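You operate a simulated robot arm through the tools that you are given. There is no shell and no other tool. Be economical: measure what you need, move in short steps, check, and stop when the job is done.

You run a simulated robot arm. Do the job below in one go: nothing can be reset, and whatever is moved stays where it is left.

## Task
Zero the counter and wind 35 cm on to the hub.
Fine: set the brake as the brake card says; lock it at the end.

Only the result counts: the job must be done as asked and must still hold three seconds after the hand-in. Knocking over, shifting, dropping, spilling or breaking anything else fails it.

## Robot
A 6-joint arm with a two-finger gripper on a trunk, on a base that drives. Base frame: it is fixed to the floor where the robot stands at the start and does not move with it; the origin is under the middle of the robot, x ahead of it, y to its left, z up; the surface under the hand at the start is at about z = 0.89. Lengths are in m, angles in degrees, forces in N, time in s.
Its first joint turns from -166.0 to 166.0 degrees. Places, roughly: counter reset button [0.7, -0.2, 0.9]; hub pawl lever [0.9, -0.1, 1]; light box dimmer [1, -0.5, 0.9]; light box switch [1, -0.2, 1.1]; rewinder crank [0.7, 0, 0.9]; roll brake [0.7, -0.4, 0.9]. Payload 2.54 kg.
The tool frame sits at the grasp point between the pads (the TCP): z along the fingers, y along the line on which they close. The tips reach 0.03 m beyond it. Largest opening 0.116 m; the body of the gripper starts 0.095 m behind the TCP.
Orientation is that of the tool frame in the base frame, as a unit quaternion [w, x, y, z]. With the fingers straight down and closing along the base's y, the tool's x points along the base's -x, its y along +y and its z along -z.

## Interface
- The arm moves only by the tool play_rows. Its argument "targets" is a list of rows, each an object of numbers (a shift or turn left out is 0, a gripper value left out holds the last): "claw": the finger opening in cm, from 0 to 11.6; "x", "y", "z": the shift along the tool's x, y, z in cm; "wx", "wy", "wz": the turn, a rotation vector about the tool's x, y, z in degrees. In form: [{"claw": .., "x": .., "y": .., "z": .., "wx": .., "wy": .., "wz": ..}, ...]. A call has 1 to 20 rows; each row is the pose to reach, as a shift and turn from the pose commanded when the call began, along the tool's axes at that moment. A row lasts 0.2 s, in which the tool goes at most 0.05 m and 8.6 degrees; a call with a longer step from one row to the next is refused whole, and so is a gripper value outside its range. Where a pose cannot be reached the arm comes as near as it can. A force on the tool above 40 N (or 10 N above the force at the start of the call, whichever is more), or a blocked arm, ends the call early, and 0.2 s more pass. The fingers move at their own pace (about 0.072 m/s each) and stop on an object; they squeeze with about 35 N. The grip force told is the motor's: it shows also when the fingers shut on nothing. Time passes only in rows, and 0.2 s behind the last, so rows that repeat a pose let the fingers close. The reply holds the time, the measured pose of the TCP, the force on the tool along the base axes, the opening and the grip force, in the units named above and with some noise, with the torque about the TCP (base axes, N m) and any sound that the robot's microphone picked up.
- Cameras (640 x 400 px; columns grow to the right, rows downward): "scene" is now at [-0.0331, 0.1156, 1.4291]; the picture's right is [-0.40, -0.92, 0.00], its down [-0.32, 0.14, -0.94] and it looks along [0.86, -0.38, -0.35] (base axes); focal length 271 px, centre (320, 200). "wrist" rides on the gripper at [0.069, -0.015, -0.122] in the tool frame; the picture's right is [0.21, 0.98, 0.00], its down [-0.83, 0.18, -0.53] and it looks along [-0.52, 0.11, 0.85] (tool axes); focal length 251 px, centre (320, 200). There is no depth. A picture from a camera that has moved, and an enlarged one, comes with that camera's place and axes in the base frame and with its lens.
- snapshot(camera): a new picture of that camera. The clock stands still meanwhile.
- base_move(legs): drives the robot by 1 to 6 legs, each [ahead, left, turn to the left] in m, m and degrees, along the robot's own axes; the way and the turn of a leg run together, so that a leg with both is an arc; at most 1.5 m and 180 degrees a leg. The arm and the cameras ride along, it lands a little off, and it stops where it bumps. It gives what a move gives.
- pan_tilt(pan, tilt): turns the head with the scene camera to pan (to the left, within 120 degrees either way) and tilt (down, from -29 to 69), counted from straight ahead of the robot. It gives what a move gives.
- enlarge(camera, box): a new picture of the part [left, top, right, bottom] of that camera's present view, enlarged. The clock stands still meanwhile.
- finish_job(): hands the job in; it is judged then, once.

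Work in short steps. Places have to be worked out from the pictures, the camera data and where the tool is seen: move nearer, look again, correct. Check each grasp and each placing, and mend what went wrong. You have 120 turns and 78 pictures in all, those below and enlarged ones among them. Open the gripper and draw the arm clear of the work before you hand the job in, unless the task says otherwise; then end with one line.

The tools are called after ">>>" as name(argument=value, ...) on one line, values as JSON. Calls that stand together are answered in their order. play_rows: Moves the arm, as the interface text tells. Its arguments: {"type":"object","properties":{"targets":{"type":"array","items":{"type":"object","properties":{"claw":{"type":"number"},"x":{"type":"number"},"y":{"type":"number"},"z":{"type":"number"},"wx":{"type":"number"},"wy":{"type":"number"},"wz":{"type":"number"}}}}},"required":["targets"]} The other tools are called the same way: base_move (legs) drives the base; pan_tilt (pan, tilt) turns the head that bears the scene camera; snapshot (camera) takes a picture; enlarge (camera, box) takes an enlarged picture of a part of a camera's view; finish_job () hands the job in.

At the start:

```text
time_s: 0.0
tool_pos: [0.6535, -0.1784, 1.2342]
ee_rot: [0.0, 0.001, 1.0, 0.0]
wrist_force: [-0.4, 0.0, -0.7]
torque: [0.02, 0.04, -0.01]
gripper_width: 0.1162
grip_force: 0.0
robot x, y, heading: [-0.0026, 0.0046, -0.0]
head pan, tilt: [-23.7, 20.5]
```

scene: 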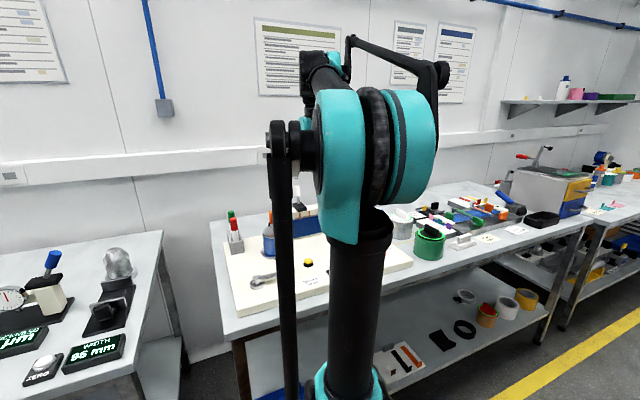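
wrist: 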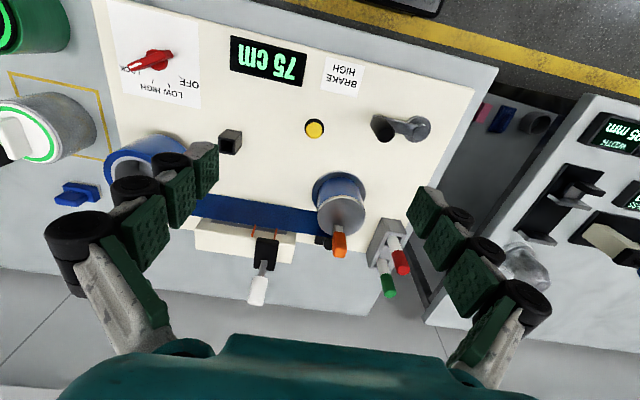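

I'll enlarge the wrist view to read the labels and the brake dial.

>>> enlarge(camera="wrist", box=[100, 0, 420, 200])

>>> enlarge(camera="wrist", box=[180, 100, 460, 310])

```text
2.00 times, centred on (260, 100) of wrist
camera zoom: at [0.5826, -0.1944, 1.3579], right [-0.21, 0.98, 0.0], down [0.83, 0.18, 0.53], along [0.52, 0.11, -0.85], focal length 503 px, centre (440, 400)
```

zoom: 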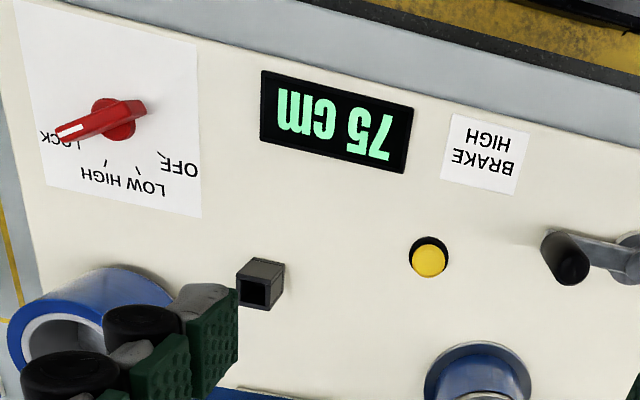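

```text
1.90 times, centred on (320, 205) of wrist
camera zoom: at [0.5826, -0.1944, 1.3579], right [-0.21, 0.98, 0.0], down [0.83, 0.18, 0.53], along [0.52, 0.11, -0.85], focal length 479 px, centre (320, 190)
```

zoom: 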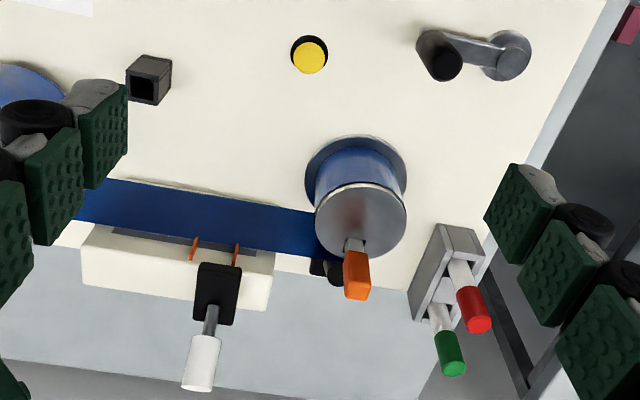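

The card says HIGH; the brake is at LOCK now. I'll shift the hand toward the hub to see the pawl lever and get parallax.

>>> play_rows(targets=[{"x": 0, "y": 4, "z": 2}, {"x": 0, "y": 8, "z": 4}, {"x": 0, "y": 11, "z": 6}, {"x": 0, "y": 11, "z": 6}])

>>> snapshot(camera="wrist")

>>> snapshot(camera="scene")

```text
time_s: 1.0
tool_pos: [0.6542, -0.0688, 1.1747]
ee_rot: [0.0, 0.0, 1.0, 0.001]
wrist_force: [0.4, -0.4, -0.3]
torque: [0.01, 0.0, 0.04]
gripper_width: 0.1162
grip_force: 0.0
robot x, y, heading: [0.002, -0.0019, 0.1]
head pan, tilt: [-23.7, 20.5]
```

```text
73 pictures are left
camera wrist: at [0.5839, -0.0839, 1.2975], right [-0.21, 0.98, 0.0], down [0.83, 0.18, 0.53], along [0.52, 0.11, -0.85], focal length 251 px, centre (320, 200)
```

wrist: 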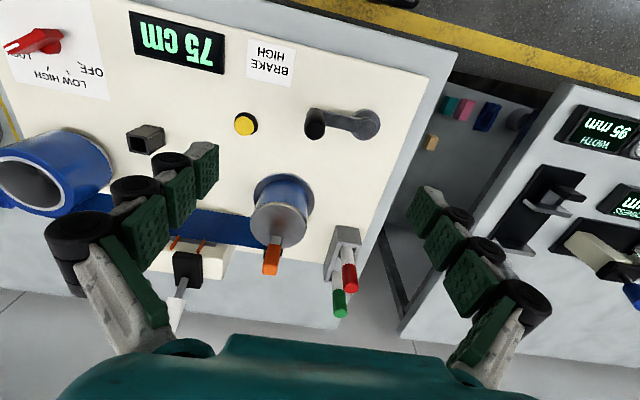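

```text
72 pictures are left
camera scene: at [-0.0331, 0.1156, 1.4291], right [-0.4, -0.92, 0.0], down [-0.32, 0.14, -0.94], along [0.86, -0.38, -0.35], focal length 271 px, centre (320, 200)
```

scene: 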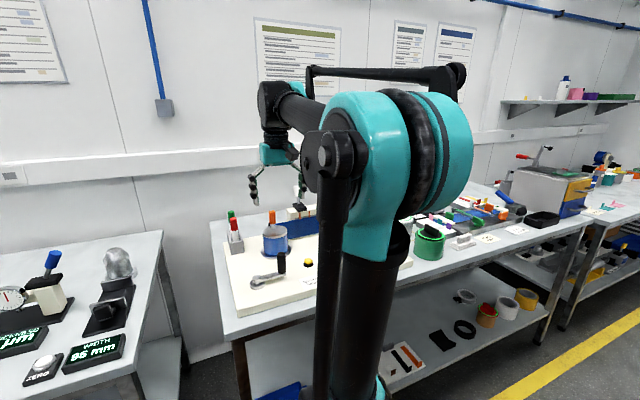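

I'll look closely at the hub and pawl from the scene camera.

>>> enlarge(camera="scene", box=[215, 190, 335, 310])

>>> enlarge(camera="wrist", box=[210, 80, 410, 330])

```text
3.33 times, centred on (275, 250) of scene
camera zoom: at [-0.0331, 0.1156, 1.4291], right [-0.4, -0.92, 0.0], down [-0.32, 0.14, -0.94], along [0.86, -0.38, -0.35], focal length 904 px, centre (470, 33)
```

zoom: 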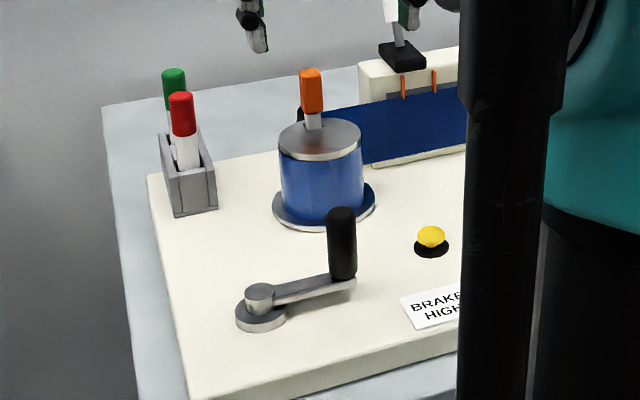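

```text
1.60 times, centred on (310, 205) of wrist
camera zoom: at [0.5839, -0.0839, 1.2975], right [-0.21, 0.98, 0.0], down [0.83, 0.18, 0.53], along [0.52, 0.11, -0.85], focal length 402 px, centre (336, 192)
```

zoom: 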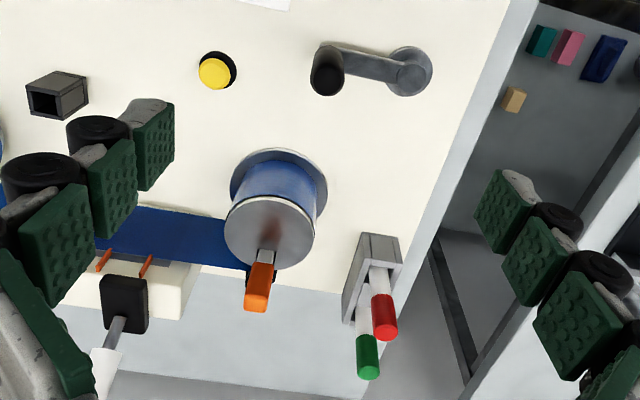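

I'll check the wall posters for instructions and a closer view of the pawl.

>>> enlarge(camera="scene", box=[250, 10, 350, 110])

>>> enlarge(camera="scene", box=[260, 200, 310, 250])

```text
4.00 times, centred on (300, 60) of scene
camera zoom: at [-0.0331, 0.1156, 1.4291], right [-0.4, -0.92, 0.0], down [-0.32, 0.14, -0.94], along [0.86, -0.38, -0.35], focal length 1084 px, centre (400, 760)
```

zoom: 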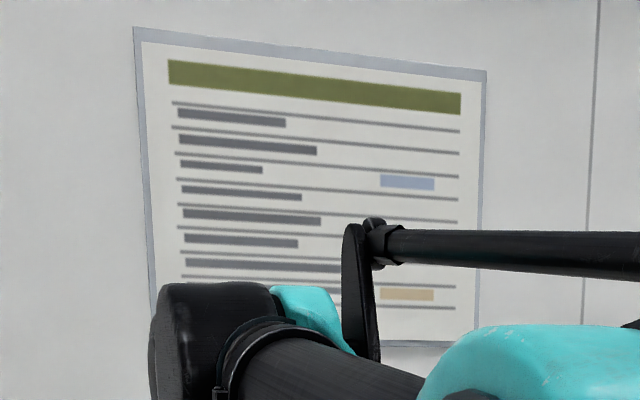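

```text
8.00 times, centred on (285, 225) of scene
camera zoom: at [-0.0331, 0.1156, 1.4291], right [-0.4, -0.92, 0.0], down [-0.32, 0.14, -0.94], along [0.86, -0.38, -0.35], focal length 2169 px, centre (600, 0)
```

zoom: 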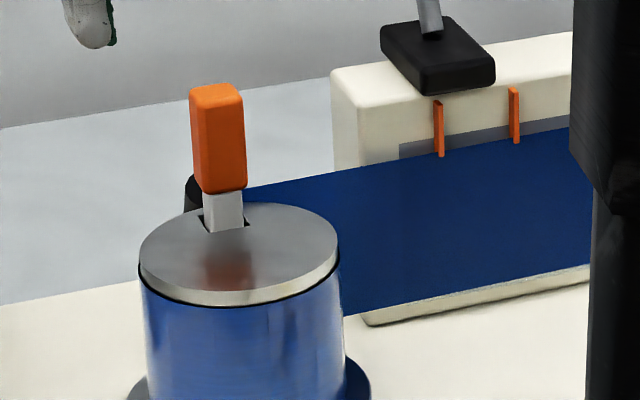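

Nothing useful on the poster. I'll move over the brake dial for a closer view of its scale.

>>> play_rows(targets=[{"y": -4.5}, {"y": -9}, {"y": -13.5, "x": 1}, {"y": -18, "x": 2}, {"y": -22.5, "x": 3}, {"y": -27, "x": 4}, {"y": -31.5, "x": 5}, {"y": -35, "x": 6}, {"y": -35, "x": 6, "z": 4}, {"y": -35, "x": 6, "z": 4}])

>>> snapshot(camera="wrist")

>>> enlarge(camera="wrist", box=[230, 50, 430, 200])

```text
time_s: 3.2
tool_pos: [0.592, -0.419, 1.1341]
ee_rot: [0.0, 0.0, 1.0, 0.0]
wrist_force: [-0.9, -0.7, -1.0]
torque: [0.01, 0.01, 0.05]
gripper_width: 0.1161
grip_force: 0.1
robot x, y, heading: [0.0004, 0.0009, 0.0]
head pan, tilt: [-23.7, 20.5]
```

```text
67 pictures are left
camera wrist: at [0.5213, -0.4352, 1.2568], right [-0.21, 0.98, 0.0], down [0.83, 0.18, 0.53], along [0.52, 0.11, -0.85], focal length 251 px, centre (320, 200)
```

wrist: 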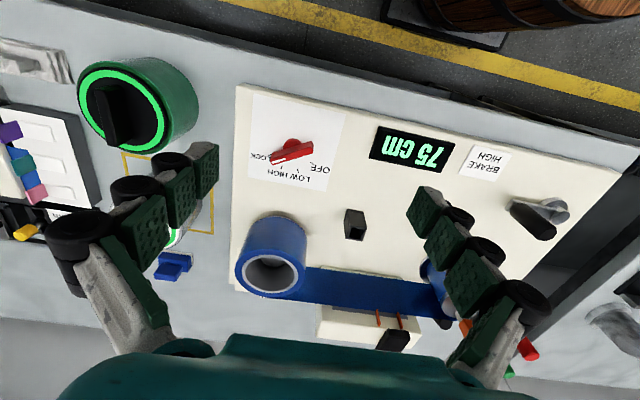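

```text
2.67 times, centred on (330, 125) of wrist
camera zoom: at [0.5213, -0.4352, 1.2568], right [-0.21, 0.98, 0.0], down [0.83, 0.18, 0.53], along [0.52, 0.11, -0.85], focal length 670 px, centre (293, 400)
```

zoom: 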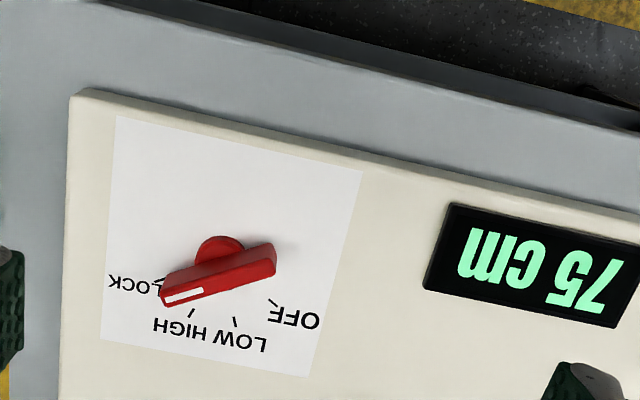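

The scale reads LOCK–HIGH–LOW–OFF counterclockwise seen from above; I judge the knob centre at about (0.653, -0.447), bar 57° right of ahead, with about 38° between marks. I'll align above the knob with the jaw across the bar.

>>> play_rows(targets=[{"wz": 8, "claw": 6}, {"wz": 16, "x": -2}, {"wz": 24, "x": -4, "y": -1}, {"wz": 32, "x": -6.1, "y": -2}, {"wz": 40, "x": -6.1, "y": -2.8}, {"wz": 48, "x": -6.1, "y": -2.8, "z": 4}, {"wz": 56, "x": -6.1, "y": -2.8, "z": 8}, {"wz": 57, "x": -6.1, "y": -2.8, "z": 12}, {"wz": 57, "x": -6.1, "y": -2.8, "z": 13}, {"wz": 57, "x": -6.1, "y": -2.8, "z": 13}])

>>> snapshot(camera="wrist")

```text
time_s: 5.4
tool_pos: [0.6545, -0.4469, 1.0054]
ee_rot: [0.0, 0.478, 0.878, 0.0]
wrist_force: [-0.5, -0.1, 0.5]
torque: [-0.02, -0.03, 0.0]
gripper_width: 0.0602
grip_force: 0.1
robot x, y, heading: [-0.0015, -0.0012, -0.2]
head pan, tilt: [-23.7, 20.5]
```

```text
65 pictures are left
camera wrist: at [0.603, -0.3983, 1.1273], right [0.7, 0.71, 0.0], down [0.6, -0.59, 0.53], along [0.38, -0.38, -0.85], focal length 251 px, centre (320, 200)
```

wrist: 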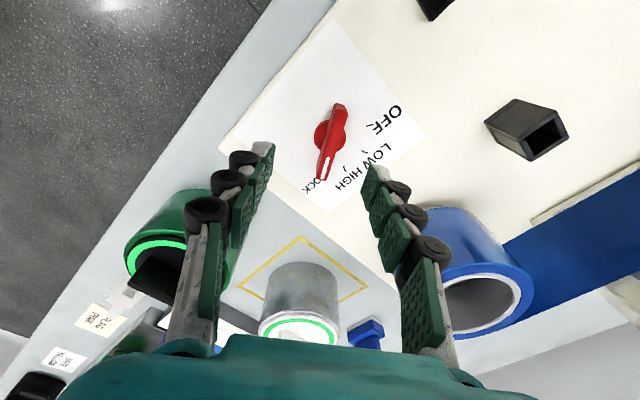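

The bar is aligned but about 0.9 cm to the tool's +y; I correct that and descend 5 cm, then look again.

>>> play_rows(targets=[{"x": 0.5, "y": 0.9}, {"x": 0.5, "y": 0.9, "z": 3}, {"x": 0.5, "y": 0.9, "z": 4.5}, {"x": 0.5, "y": 0.9, "z": 4.5}])

>>> enlarge(camera="wrist", box=[220, 80, 420, 230])

```text
time_s: 6.4
tool_pos: [0.6584, -0.4379, 0.96]
ee_rot: [0.0, 0.477, 0.879, 0.0]
wrist_force: [-1.1, 0.0, 0.4]
torque: [-0.01, -0.04, 0.01]
gripper_width: 0.0601
grip_force: 0.0
robot x, y, heading: [0.0026, -0.0026, 0.0]
head pan, tilt: [-23.7, 20.5]
```

```text
2.67 times, centred on (320, 155) of wrist
camera zoom: at [0.6074, -0.3886, 1.0827], right [0.7, 0.71, 0.0], down [0.6, -0.59, 0.53], along [0.38, -0.38, -0.85], focal length 670 px, centre (320, 320)
```

zoom: 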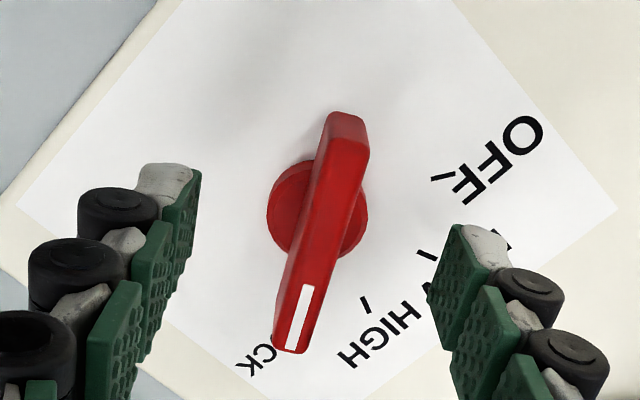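

Bar is centred between the tips. I descend 1.8 cm and close.

>>> play_rows(targets=[{"z": 1}, {"z": 1.8}, {"z": 1.8}, {"z": 1.8, "claw": 3}, {"z": 1.8, "claw": 0}, {"z": 1.8, "claw": 0}, {"z": 1.8, "claw": 0}, {"z": 1.8, "claw": 0}])

>>> snapshot(camera="wrist")

```text
time_s: 8.2
tool_pos: [0.6601, -0.4366, 0.9425]
ee_rot: [0.0, 0.476, 0.879, 0.0]
wrist_force: [14.6, 10.3, -4.8]
torque: [0.19, -0.5, 0.18]
gripper_width: 0.0107
grip_force: 37.6
robot x, y, heading: [0.0006, 0.0005, -0.1]
head pan, tilt: [-23.7, 20.5]
```

```text
63 pictures are left
camera wrist: at [0.6078, -0.3876, 1.0646], right [0.7, 0.71, 0.0], down [0.6, -0.59, 0.53], along [0.38, -0.37, -0.85], focal length 251 px, centre (320, 200)
```

wrist: 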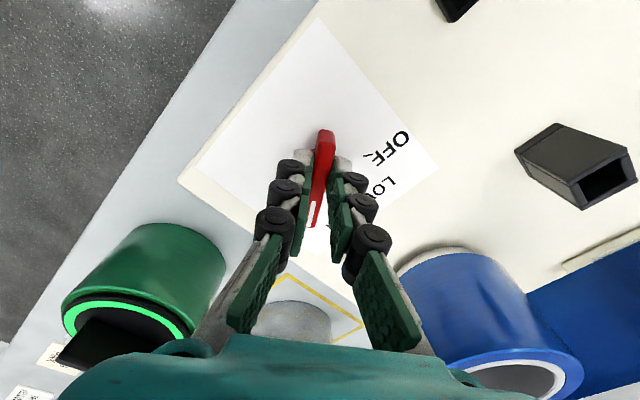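

Grasped with a side load of 18 N; I relieve it with 0.3 cm and turn 20° counterclockwise, then check.

>>> play_rows(targets=[{"y": 0.25}, {"y": 0.25, "wz": -7}, {"y": 0.25, "wz": -14}, {"y": 0.25, "wz": -20}, {"y": 0.25, "wz": -20}])

>>> snapshot(camera="wrist")

```text
time_s: 9.4
tool_pos: [0.6568, -0.4392, 0.9419]
ee_rot: [-0.001, 0.318, 0.948, -0.001]
wrist_force: [-1.2, -3.1, 0.5]
torque: [0.08, 0.34, -0.04]
gripper_width: 0.0107
grip_force: 37.5
robot x, y, heading: [-0.0017, 0.0001, -0.0]
head pan, tilt: [-23.7, 20.5]
stopped in row 5: the force on the tool passed its limit at 41 N (the readings are from after the stop); the commanded pose is now the measured one
```

```text
62 pictures are left
camera wrist: at [0.5925, -0.4096, 1.0651], right [0.42, 0.91, 0.0], down [0.77, -0.35, 0.53], along [0.48, -0.23, -0.85], focal length 251 px, centre (320, 200)
```

wrist: 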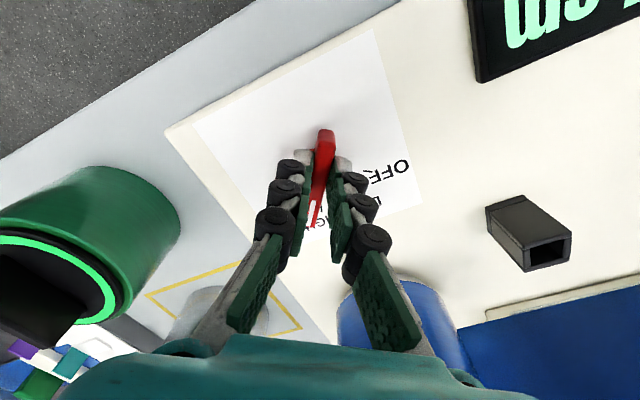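

Turned to about 37°; forces are low now. I turn the remaining 18°.

>>> play_rows(targets=[{"wz": -6}, {"wz": -12}, {"wz": -18}, {"wz": -18}])

>>> snapshot(camera="wrist")

```text
time_s: 10.4
tool_pos: [0.6557, -0.4416, 0.9425]
ee_rot: [-0.002, 0.166, 0.986, -0.002]
wrist_force: [-22.1, -34.5, 2.8]
torque: [-1.14, -0.25, -0.38]
gripper_width: 0.0103
grip_force: 38.2
robot x, y, heading: [0.0005, -0.0023, -0.2]
head pan, tilt: [-23.7, 20.5]
```

```text
61 pictures are left
camera wrist: at [0.5853, -0.4331, 1.0652], right [0.12, 0.99, 0.0], down [0.84, -0.1, 0.53], along [0.53, -0.07, -0.85], focal length 251 px, centre (320, 200)
```

wrist: 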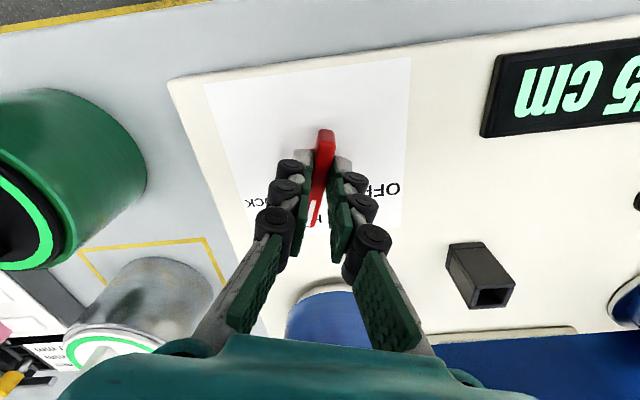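

Yaw is about 19°, with some side load. I open, rise a little and check the pointer against the HIGH tick.

>>> play_rows(targets=[{"claw": 2.5}, {"claw": 6}, {"claw": 6}, {"claw": 6, "z": -4}, {"claw": 6, "z": -6}])

>>> enlarge(camera="wrist", box=[220, 80, 420, 230])

```text
time_s: 11.6
tool_pos: [0.6567, -0.4389, 1.0028]
ee_rot: [-0.002, 0.166, 0.986, -0.002]
wrist_force: [0.1, -0.2, -0.3]
torque: [0.0, 0.05, 0.0]
gripper_width: 0.0598
grip_force: 0.0
robot x, y, heading: [0.0031, -0.0016, -0.0]
head pan, tilt: [-23.7, 20.5]
```

```text
2.67 times, centred on (320, 155) of wrist
camera zoom: at [0.5873, -0.4307, 1.1255], right [0.12, 0.99, 0.0], down [0.84, -0.1, 0.53], along [0.53, -0.06, -0.85], focal length 670 px, centre (320, 320)
```

zoom: 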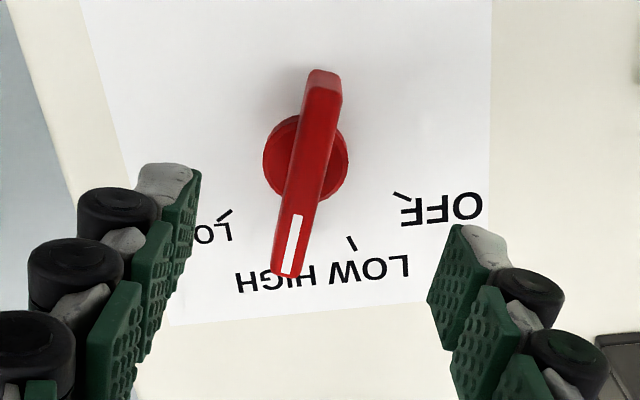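

The pointer now sits at HIGH. Next I close the gripper, go over the yellow button (~(0.715, -0.177)) and look.

>>> play_rows(targets=[{"z": -4, "claw": 3}, {"z": -7, "y": 3.5, "claw": 0}, {"z": -7, "y": 8, "x": 1, "wz": -6}, {"z": -7, "y": 12.5, "x": 1.5, "wz": -12}, {"z": -7, "y": 17, "x": 2, "wz": -19}, {"z": -7, "y": 21.5, "x": 2.5, "wz": -19}, {"z": -7, "y": 26.7, "x": 3.0, "wz": -19}, {"z": -3, "y": 26.7, "x": 3.0, "wz": -19}, {"z": 1, "y": 26.7, "x": 3.0, "wz": -19}, {"z": 1, "y": 26.7, "x": 3.0, "wz": -19}])

>>> snapshot(camera="wrist")

```text
refused: row 7 steps farther than a row can; nothing moved
```

```text
59 pictures are left
camera wrist: at [0.5873, -0.4307, 1.1255], right [0.12, 0.99, 0.0], down [0.84, -0.1, 0.53], along [0.53, -0.06, -0.85], focal length 251 px, centre (320, 200)
```

wrist: 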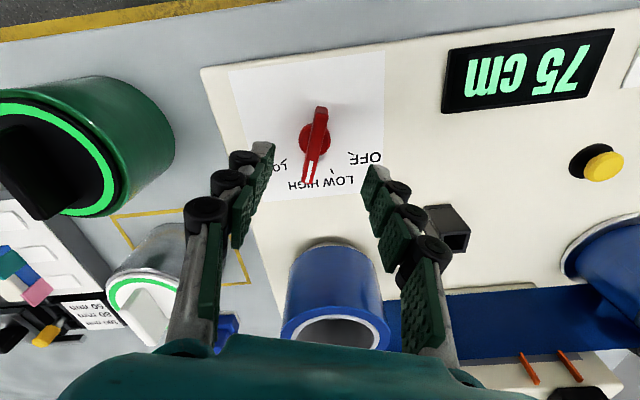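

One step was too long; I resend with shorter steps.

>>> play_rows(targets=[{"z": -4, "claw": 3}, {"z": -7, "y": 3.5, "claw": 0}, {"z": -7, "y": 8, "x": 1, "wz": -6}, {"z": -7, "y": 12.5, "x": 1.5, "wz": -12}, {"z": -7, "y": 17, "x": 2, "wz": -19}, {"z": -7, "y": 21.5, "x": 2.5, "wz": -19}, {"z": -7, "y": 25, "x": 3.0, "wz": -19}, {"z": -3, "y": 26.7, "x": 3.0, "wz": -19}, {"z": 1, "y": 26.7, "x": 3.0, "wz": -19}, {"z": 1, "y": 26.7, "x": 3.0, "wz": -19}])

>>> snapshot(camera="wrist")

```text
time_s: 13.8
tool_pos: [0.7165, -0.1758, 0.9932]
ee_rot: [-0.001, 0.001, 1.0, -0.001]
wrist_force: [-0.2, -0.8, -0.4]
torque: [-0.02, -0.01, -0.02]
gripper_width: 0.0
grip_force: 28.5
robot x, y, heading: [-0.0031, -0.0062, 0.2]
head pan, tilt: [-23.7, 20.5]
```

```text
58 pictures are left
camera wrist: at [0.6475, -0.1916, 1.1152], right [-0.21, 0.98, 0.0], down [0.83, 0.18, 0.53], along [0.52, 0.11, -0.85], focal length 251 px, centre (320, 200)
```

wrist: 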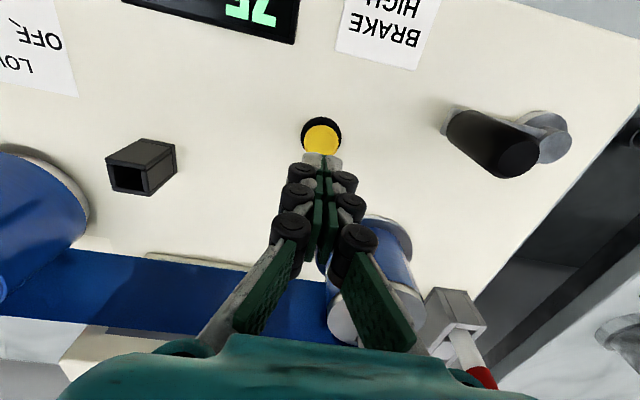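

The button is nearly under the tips. I descend slowly until contact.

>>> play_rows(targets=[{"x": 0.3, "z": 2}, {"x": 0.3, "z": 3.5}, {"x": 0.3, "z": 4.2}, {"x": 0.3, "z": 4.6}, {"x": 0.3, "z": 5}, {"x": 0.3, "z": 5.2}, {"x": 0.3, "z": 5.2}])

>>> enlarge(camera="wrist", box=[200, 0, 440, 180])

```text
time_s: 15.4
tool_pos: [0.7139, -0.1759, 0.9387]
ee_rot: [-0.001, 0.001, 1.0, -0.001]
wrist_force: [0.2, -0.4, 0.5]
torque: [0.0, 0.01, 0.0]
gripper_width: 0.0
grip_force: 28.8
robot x, y, heading: [0.0006, 0.0007, 0.1]
head pan, tilt: [-23.7, 20.5]
```

```text
2.22 times, centred on (320, 90) of wrist
camera zoom: at [0.6439, -0.1913, 1.0625], right [-0.21, 0.98, 0.0], down [0.83, 0.18, 0.53], along [0.52, 0.11, -0.85], focal length 559 px, centre (320, 444)
```

zoom: 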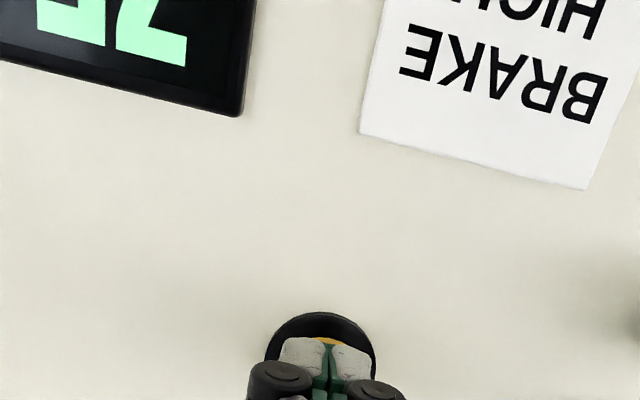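

No contact yet with the tip at 0.909; I go on down in small steps.

>>> play_rows(targets=[{"z": 0.3}, {"z": 0.6}, {"z": 0.9}, {"z": 1.2}, {"z": 1.5}, {"z": 1.8}, {"z": 2.1}])

>>> snapshot(camera="wrist")

```text
time_s: 16.7
tool_pos: [0.7142, -0.1761, 0.925]
ee_rot: [-0.001, 0.001, 1.0, -0.001]
wrist_force: [-2.1, 1.2, 38.2]
torque: [0.03, -0.04, -0.04]
gripper_width: 0.0058
grip_force: 28.5
robot x, y, heading: [0.0019, 0.0008, -0.1]
head pan, tilt: [-23.7, 20.5]
heard: click
stopped in row 6: the force on the tool passed its limit at 42 N (the readings are from after the stop); the commanded pose is now the measured one
```

```text
56 pictures are left
camera wrist: at [0.6437, -0.1912, 1.0482], right [-0.21, 0.98, 0.0], down [0.83, 0.18, 0.53], along [0.52, 0.11, -0.85], focal length 251 px, centre (320, 200)
```

wrist: 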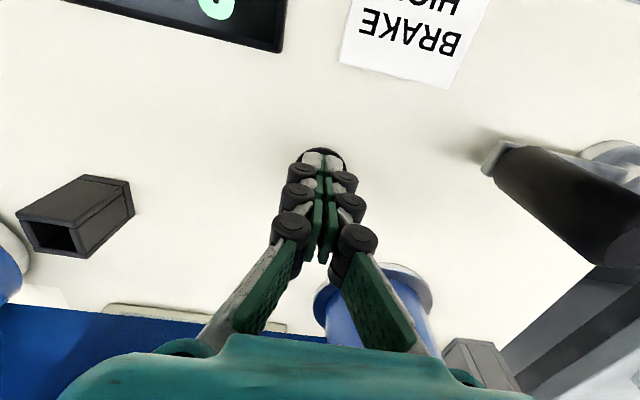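

Clicked, and the display changed. I rise and look at the counter and crank.

>>> play_rows(targets=[{"z": -4}, {"z": -8}, {"z": -12, "x": 3}, {"z": -15, "x": 7}, {"z": -18, "x": 10}, {"z": -18, "x": 10, "claw": 6}])

>>> snapshot(camera="wrist")

>>> enlarge(camera="scene", box=[215, 190, 335, 310])

```text
time_s: 18.1
tool_pos: [0.613, -0.1767, 1.1043]
ee_rot: [-0.002, 0.001, 1.0, -0.001]
wrist_force: [-0.6, -0.3, 0.3]
torque: [-0.02, 0.02, -0.01]
gripper_width: 0.0501
grip_force: 0.0
robot x, y, heading: [0.0016, 0.001, 0.1]
head pan, tilt: [-23.7, 20.5]
```

```text
55 pictures are left
camera wrist: at [0.5438, -0.1915, 1.2272], right [-0.21, 0.98, 0.0], down [0.83, 0.18, 0.53], along [0.52, 0.11, -0.85], focal length 251 px, centre (320, 200)
```

wrist: 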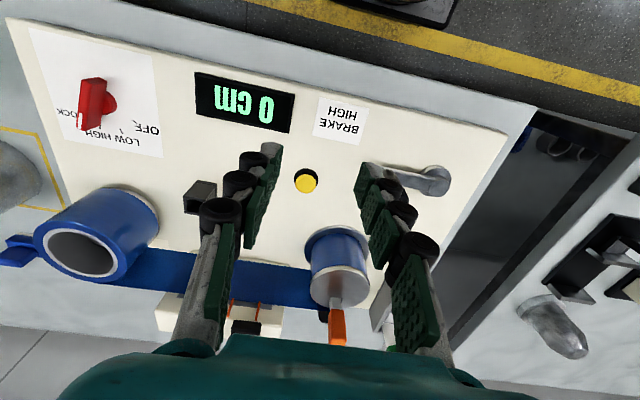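

```text
3.33 times, centred on (275, 250) of scene
camera zoom: at [-0.0334, 0.1154, 1.4291], right [-0.4, -0.92, 0.0], down [-0.32, 0.14, -0.94], along [0.86, -0.38, -0.35], focal length 904 px, centre (470, 33)
```

zoom: 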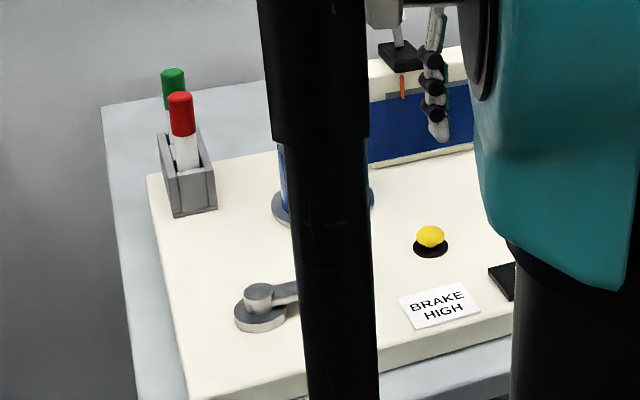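

Counter is 0 and brake is at HIGH. Now I get a centred view of the crank to locate its axis and handle.

>>> play_rows(targets=[{"y": 4, "claw": 6}, {"y": 8}, {"y": 12, "x": 1}, {"y": 15, "x": 1, "z": 3}, {"y": 15, "x": 1, "z": 3}])

>>> enlarge(camera="wrist", box=[160, 100, 480, 300])

>>> enlarge(camera="scene", box=[215, 190, 335, 310])

```text
time_s: 19.3
tool_pos: [0.6053, -0.0234, 1.0742]
ee_rot: [-0.002, 0.002, 1.0, -0.001]
wrist_force: [0.7, -0.1, 0.5]
torque: [0.0, 0.02, -0.03]
gripper_width: 0.0598
grip_force: 0.1
robot x, y, heading: [0.0027, -0.0006, -0.1]
head pan, tilt: [-23.7, 20.5]
```

```text
2.00 times, centred on (320, 200) of wrist
camera zoom: at [0.5355, -0.0401, 1.1976], right [-0.21, 0.98, 0.0], down [0.83, 0.18, 0.53], along [0.52, 0.11, -0.85], focal length 503 px, centre (320, 200)
```

zoom: 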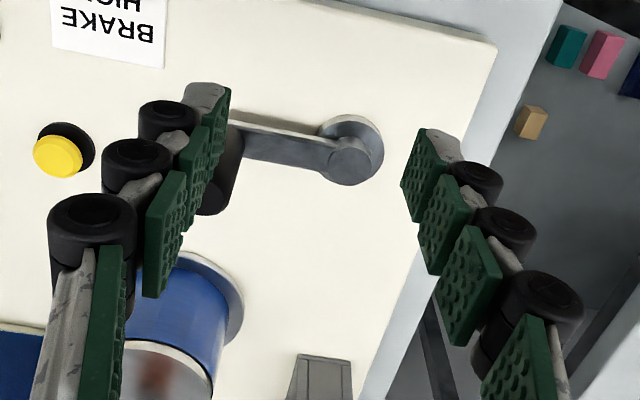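

```text
3.33 times, centred on (275, 250) of scene
camera zoom: at [-0.0334, 0.1155, 1.4291], right [-0.4, -0.92, 0.0], down [-0.32, 0.14, -0.94], along [0.86, -0.38, -0.35], focal length 904 px, centre (470, 33)
```

zoom: 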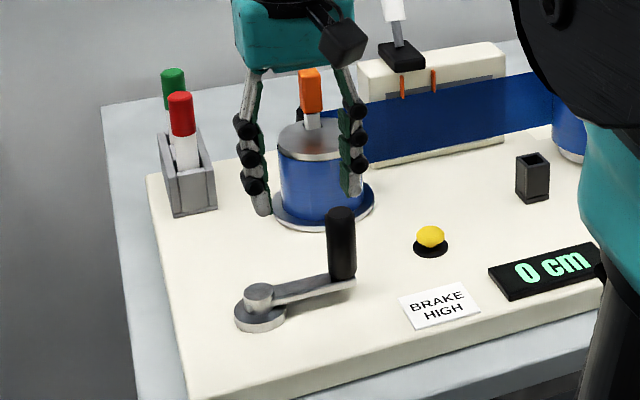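

Axis is judged at (0.676, 0.010) and the handle at (0.679, -0.069) with its top near 0.975, so the radius is about 7.9 cm. I move above the handle.

>>> play_rows(targets=[{"x": -4, "y": -2}, {"x": -7.4, "y": -4.6}, {"x": -7.4, "y": -4.6, "z": 4}, {"x": -7.4, "y": -4.6, "z": 4}])

>>> snapshot(camera="wrist")

>>> enlarge(camera="scene", box=[215, 190, 335, 310])

```text
time_s: 20.3
tool_pos: [0.6792, -0.0722, 1.0352]
ee_rot: [-0.002, 0.001, 1.0, -0.001]
wrist_force: [-0.5, 0.6, -0.6]
torque: [-0.02, 0.02, -0.01]
gripper_width: 0.06
grip_force: 0.1
robot x, y, heading: [-0.002, 0.0003, 0.1]
head pan, tilt: [-23.7, 20.5]
```

```text
51 pictures are left
camera wrist: at [0.6098, -0.0876, 1.1578], right [-0.21, 0.98, 0.0], down [0.83, 0.18, 0.53], along [0.52, 0.11, -0.85], focal length 251 px, centre (320, 200)
```

wrist: 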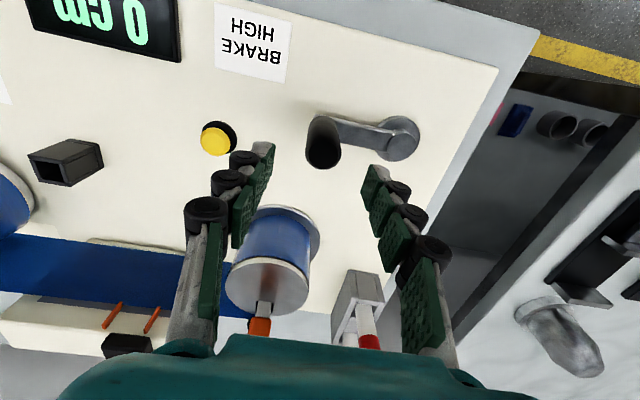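

```text
3.33 times, centred on (275, 250) of scene
camera zoom: at [-0.0334, 0.1155, 1.4291], right [-0.4, -0.92, 0.0], down [-0.32, 0.14, -0.94], along [0.86, -0.38, -0.35], focal length 904 px, centre (470, 33)
```

zoom: 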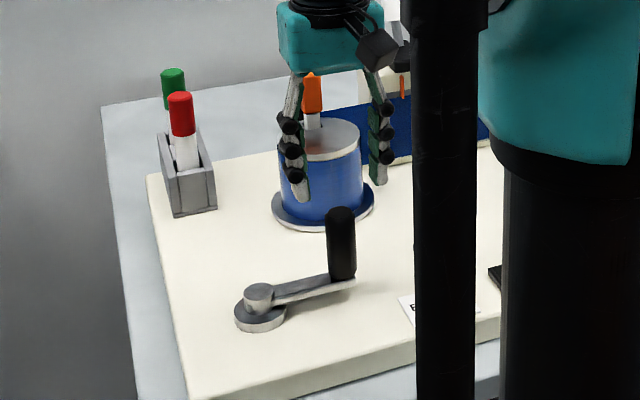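

The handle top is centred under the tool. I descend 7 cm and close.

>>> play_rows(targets=[{"z": 3, "y": 0.2}, {"z": 6, "y": 0.2}, {"z": 7, "y": 0.2}, {"z": 7, "y": 0.2, "claw": 3}, {"z": 7, "y": 0.2, "claw": 1}, {"z": 7, "y": 0.2, "claw": 1}, {"z": 7, "y": 0.2, "claw": 1}])

>>> snapshot(camera="wrist")

```text
time_s: 21.9
tool_pos: [0.6803, -0.0685, 0.9647]
ee_rot: [-0.002, 0.001, 1.0, -0.001]
wrist_force: [0.5, 2.7, -8.1]
torque: [0.09, -0.08, 0.02]
gripper_width: 0.0271
grip_force: 45.7
robot x, y, heading: [0.0009, -0.0011, -0.0]
head pan, tilt: [-23.7, 20.5]
```

```text
49 pictures are left
camera wrist: at [0.6096, -0.085, 1.0868], right [-0.21, 0.98, 0.0], down [0.83, 0.18, 0.53], along [0.52, 0.11, -0.85], focal length 251 px, centre (320, 200)
```

wrist: 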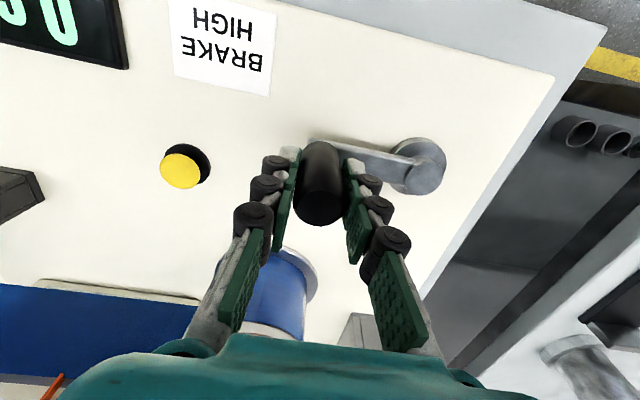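

Gripped (2.7 cm). I test a 20° counterclockwise (winding) turn and watch the forces and counter.

>>> play_rows(targets=[{"x": -0.68, "y": 0.05}, {"x": -1.36, "y": 0.19}, {"x": -2.0, "y": 0.38}, {"x": -2.66, "y": 0.61}])

>>> snapshot(camera="wrist")

>>> snapshot(camera="scene")

```text
time_s: 22.9
tool_pos: [0.7061, -0.0639, 0.9637]
ee_rot: [-0.002, 0.002, 1.0, -0.001]
wrist_force: [3.4, -8.8, 0.9]
torque: [-0.2, 0.76, -0.02]
gripper_width: 0.0266
grip_force: 45.4
robot x, y, heading: [-0.001, 0.002, -0.0]
head pan, tilt: [-23.7, 20.5]
```

```text
48 pictures are left
camera wrist: at [0.6361, -0.0802, 1.0868], right [-0.21, 0.98, 0.0], down [0.83, 0.18, 0.53], along [0.52, 0.11, -0.85], focal length 251 px, centre (320, 200)
```

wrist: 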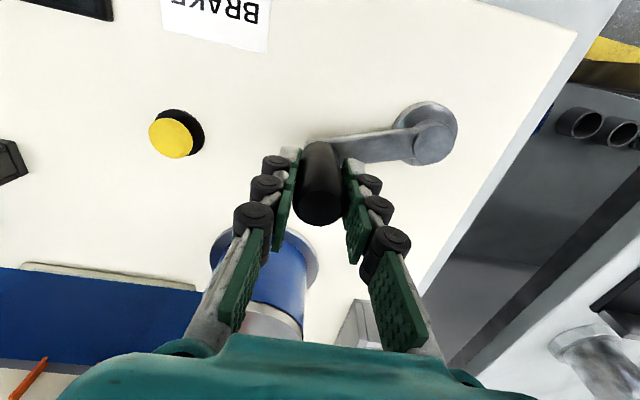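

```text
47 pictures are left
camera scene: at [-0.0333, 0.115, 1.4291], right [-0.4, -0.92, 0.0], down [-0.32, 0.14, -0.94], along [0.86, -0.38, -0.35], focal length 271 px, centre (320, 200)
```

scene: 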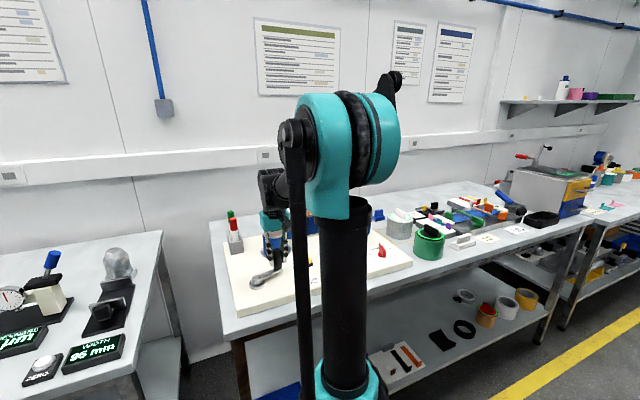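

The crank follows smoothly. I continue to the quarter-turn point (handle straight ahead of the axis).

>>> play_rows(targets=[{"x": -0.99, "y": 0.48}, {"x": -2.12, "y": 1.27}, {"x": -3.09, "y": 2.24}, {"x": -3.88, "y": 3.37}, {"x": -4.46, "y": 4.62}, {"x": -4.82, "y": 5.95}, {"x": -4.94, "y": 7.32}])

>>> snapshot(camera="wrist")

>>> enlarge(camera="scene", box=[215, 190, 335, 310])

```text
time_s: 23.8
tool_pos: [0.7344, -0.047, 0.962]
ee_rot: [-0.003, 0.004, 1.0, -0.003]
wrist_force: [-6.8, -10.3, 5.0]
torque: [-0.08, 0.48, 0.0]
gripper_width: 0.0269
grip_force: 44.5
robot x, y, heading: [-0.0013, -0.0019, -0.2]
head pan, tilt: [-23.7, 20.5]
stopped in row 4: the force on the tool passed its limit at 49 N (the readings are from after the stop); the commanded pose is now the measured one
```

```text
46 pictures are left
camera wrist: at [0.6648, -0.0616, 1.087], right [-0.21, 0.98, -0.01], down [0.83, 0.18, 0.53], along [0.52, 0.1, -0.85], focal length 251 px, centre (320, 200)
```

wrist: 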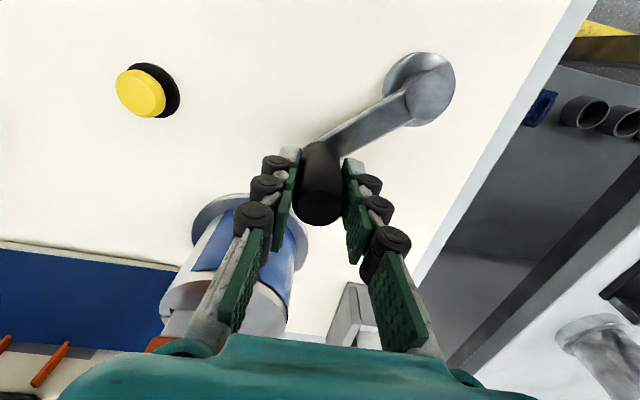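

```text
3.33 times, centred on (275, 250) of scene
camera zoom: at [-0.0337, 0.1147, 1.4291], right [-0.4, -0.92, 0.0], down [-0.32, 0.14, -0.94], along [0.86, -0.38, -0.35], focal length 904 px, centre (470, 33)
```

zoom: 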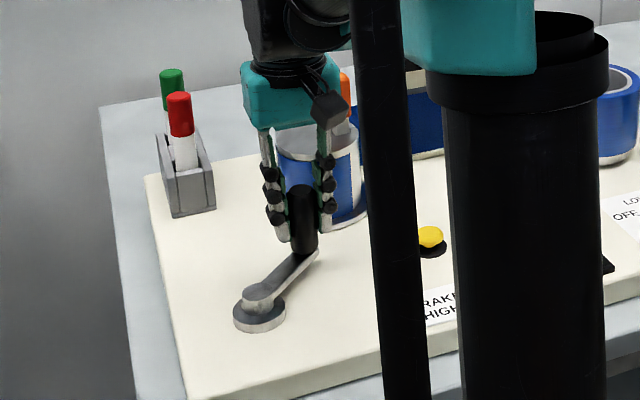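

The hub seems to have turned clockwise and the crank met resistance. I look closer at the hub.

>>> enlarge(camera="wrist", box=[100, 170, 340, 370])

>>> enlarge(camera="scene", box=[255, 200, 305, 250])

```text
2.00 times, centred on (220, 270) of wrist
camera zoom: at [0.6648, -0.0616, 1.087], right [-0.21, 0.98, -0.01], down [0.83, 0.18, 0.53], along [0.52, 0.1, -0.85], focal length 503 px, centre (520, 60)
```

zoom: 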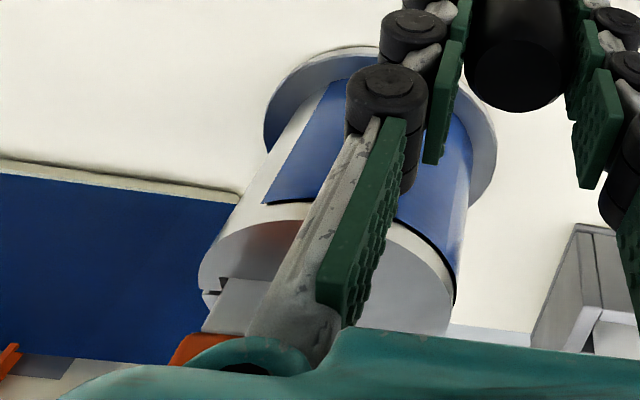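

```text
8.00 times, centred on (280, 225) of scene
camera zoom: at [-0.0337, 0.1147, 1.4291], right [-0.4, -0.92, 0.0], down [-0.32, 0.14, -0.94], along [0.86, -0.38, -0.35], focal length 2169 px, centre (640, 0)
```

zoom: 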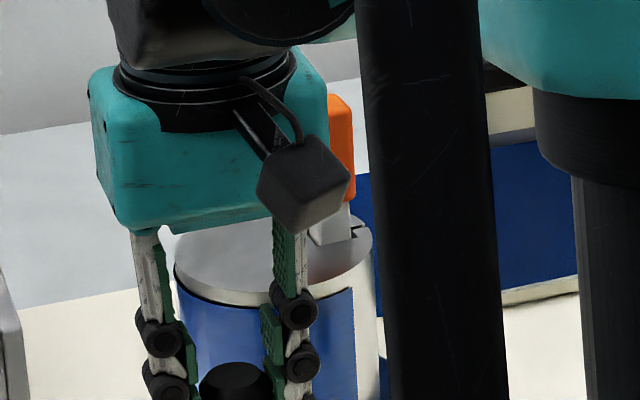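

The lever moved toward −y, so cranking counterclockwise turns the hub clockwise, which pays tape out; winding therefore needs clockwise cranking. I return to the starting angle and check the counter.

>>> play_rows(targets=[{"x": 0.7, "y": -0.4}, {"x": 1.8, "y": -1.15}, {"x": 3.1, "y": -1.75}, {"x": 4.4, "y": -2.05}, {"x": 5.5, "y": -2.15}, {"x": 5.5, "y": -2.15}])

>>> snapshot(camera="wrist")

>>> enlarge(camera="scene", box=[215, 190, 335, 310])

```text
time_s: 25.1
tool_pos: [0.6785, -0.0694, 0.9643]
ee_rot: [-0.004, 0.003, 1.0, -0.006]
wrist_force: [-1.1, -39.5, 0.0]
torque: [-0.51, 0.1, -0.01]
gripper_width: 0.0267
grip_force: 45.4
robot x, y, heading: [0.0014, 0.0012, -0.0]
head pan, tilt: [-23.7, 20.5]
```

```text
42 pictures are left
camera wrist: at [0.6097, -0.0834, 1.0869], right [-0.21, 0.98, -0.01], down [0.83, 0.18, 0.53], along [0.52, 0.1, -0.85], focal length 251 px, centre (320, 200)
```

wrist: 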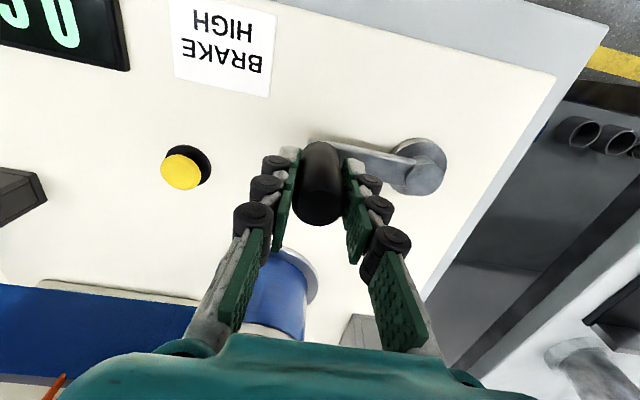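

```text
3.33 times, centred on (275, 250) of scene
camera zoom: at [-0.0334, 0.1134, 1.4292], right [-0.4, -0.92, 0.0], down [-0.32, 0.14, -0.94], along [0.86, -0.38, -0.35], focal length 904 px, centre (470, 33)
```

zoom: 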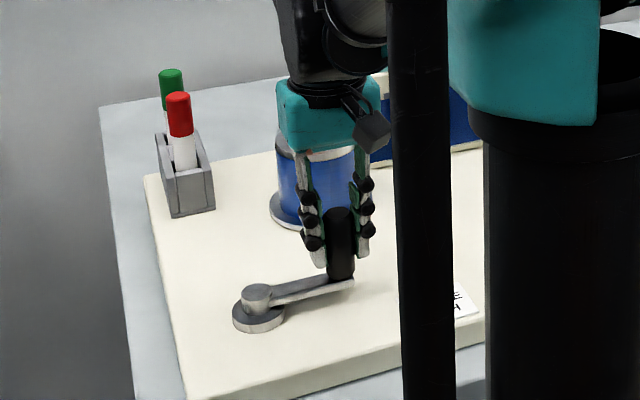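

Back at start, with the display apparently 0. Now I try 40° clockwise, relieving the −y load slightly.

>>> play_rows(targets=[{"y": -0.25}, {"x": 0.7, "y": -0.25}, {"x": 1.36, "y": -0.2}, {"x": 2.0, "y": -0.05}, {"x": 2.72, "y": 0.1}, {"x": 3.4, "y": 0.35}, {"x": 4.01, "y": 0.65}, {"x": 4.6, "y": 1.0}, {"x": 5.18, "y": 1.4}])

>>> snapshot(camera="wrist")

>>> enlarge(camera="scene", box=[215, 190, 335, 310])

```text
time_s: 27.1
tool_pos: [0.6282, -0.0526, 0.9639]
ee_rot: [-0.002, 0.003, 1.0, -0.003]
wrist_force: [10.7, 13.5, -10.6]
torque: [0.51, -0.78, 0.0]
gripper_width: 0.0269
grip_force: 44.6
robot x, y, heading: [0.0007, -0.0009, 0.0]
head pan, tilt: [-23.7, 20.5]
```

```text
40 pictures are left
camera wrist: at [0.5592, -0.0663, 1.0868], right [-0.21, 0.98, -0.01], down [0.83, 0.18, 0.53], along [0.52, 0.11, -0.85], focal length 251 px, centre (320, 200)
```

wrist: 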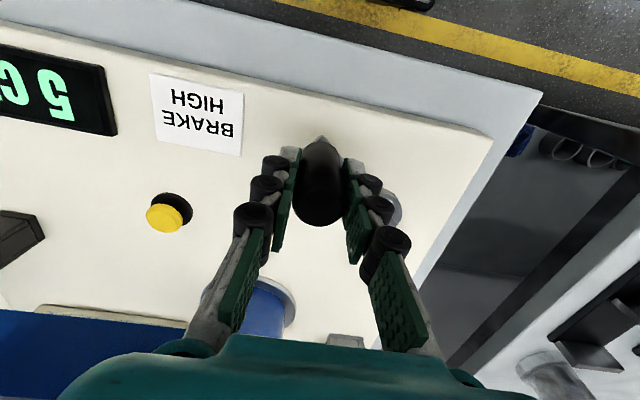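

```text
3.33 times, centred on (275, 250) of scene
camera zoom: at [-0.0325, 0.1159, 1.4291], right [-0.4, -0.92, 0.0], down [-0.32, 0.14, -0.94], along [0.86, -0.38, -0.35], focal length 904 px, centre (470, 33)
```

zoom: 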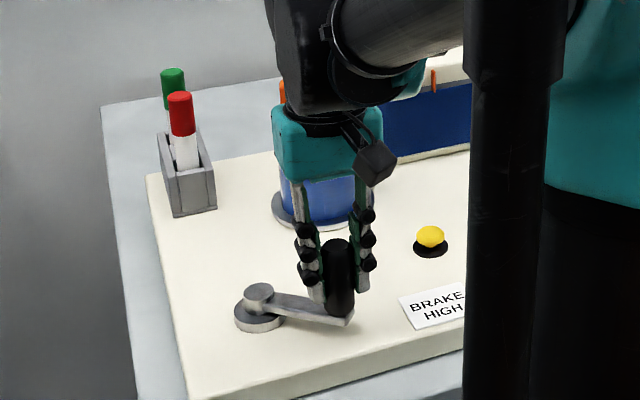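

Counter reads 5 cm after about 40° clockwise, so 35 cm is about 280°. I open the fingers briefly to see whether the hub holds by itself.

>>> play_rows(targets=[{"claw": 3.5}, {"claw": 5}, {"claw": 5}, {"claw": 5}, {"claw": 5}])

>>> snapshot(camera="wrist")

```text
time_s: 28.4
tool_pos: [0.6275, -0.0538, 0.9641]
ee_rot: [-0.002, 0.002, 1.0, -0.004]
wrist_force: [0.7, 0.4, 0.7]
torque: [-0.04, 0.0, 0.02]
gripper_width: 0.0502
grip_force: 0.0
robot x, y, heading: [0.0022, -0.0008, -0.2]
head pan, tilt: [-23.7, 20.5]
```

```text
38 pictures are left
camera wrist: at [0.5585, -0.0674, 1.0873], right [-0.21, 0.98, -0.01], down [0.83, 0.18, 0.53], along [0.52, 0.1, -0.85], focal length 251 px, centre (320, 200)
```

wrist: 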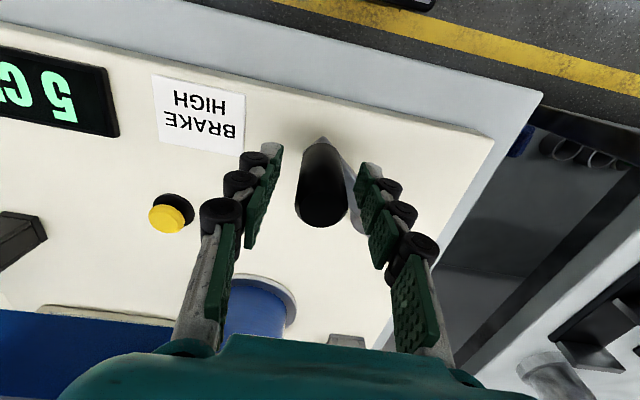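

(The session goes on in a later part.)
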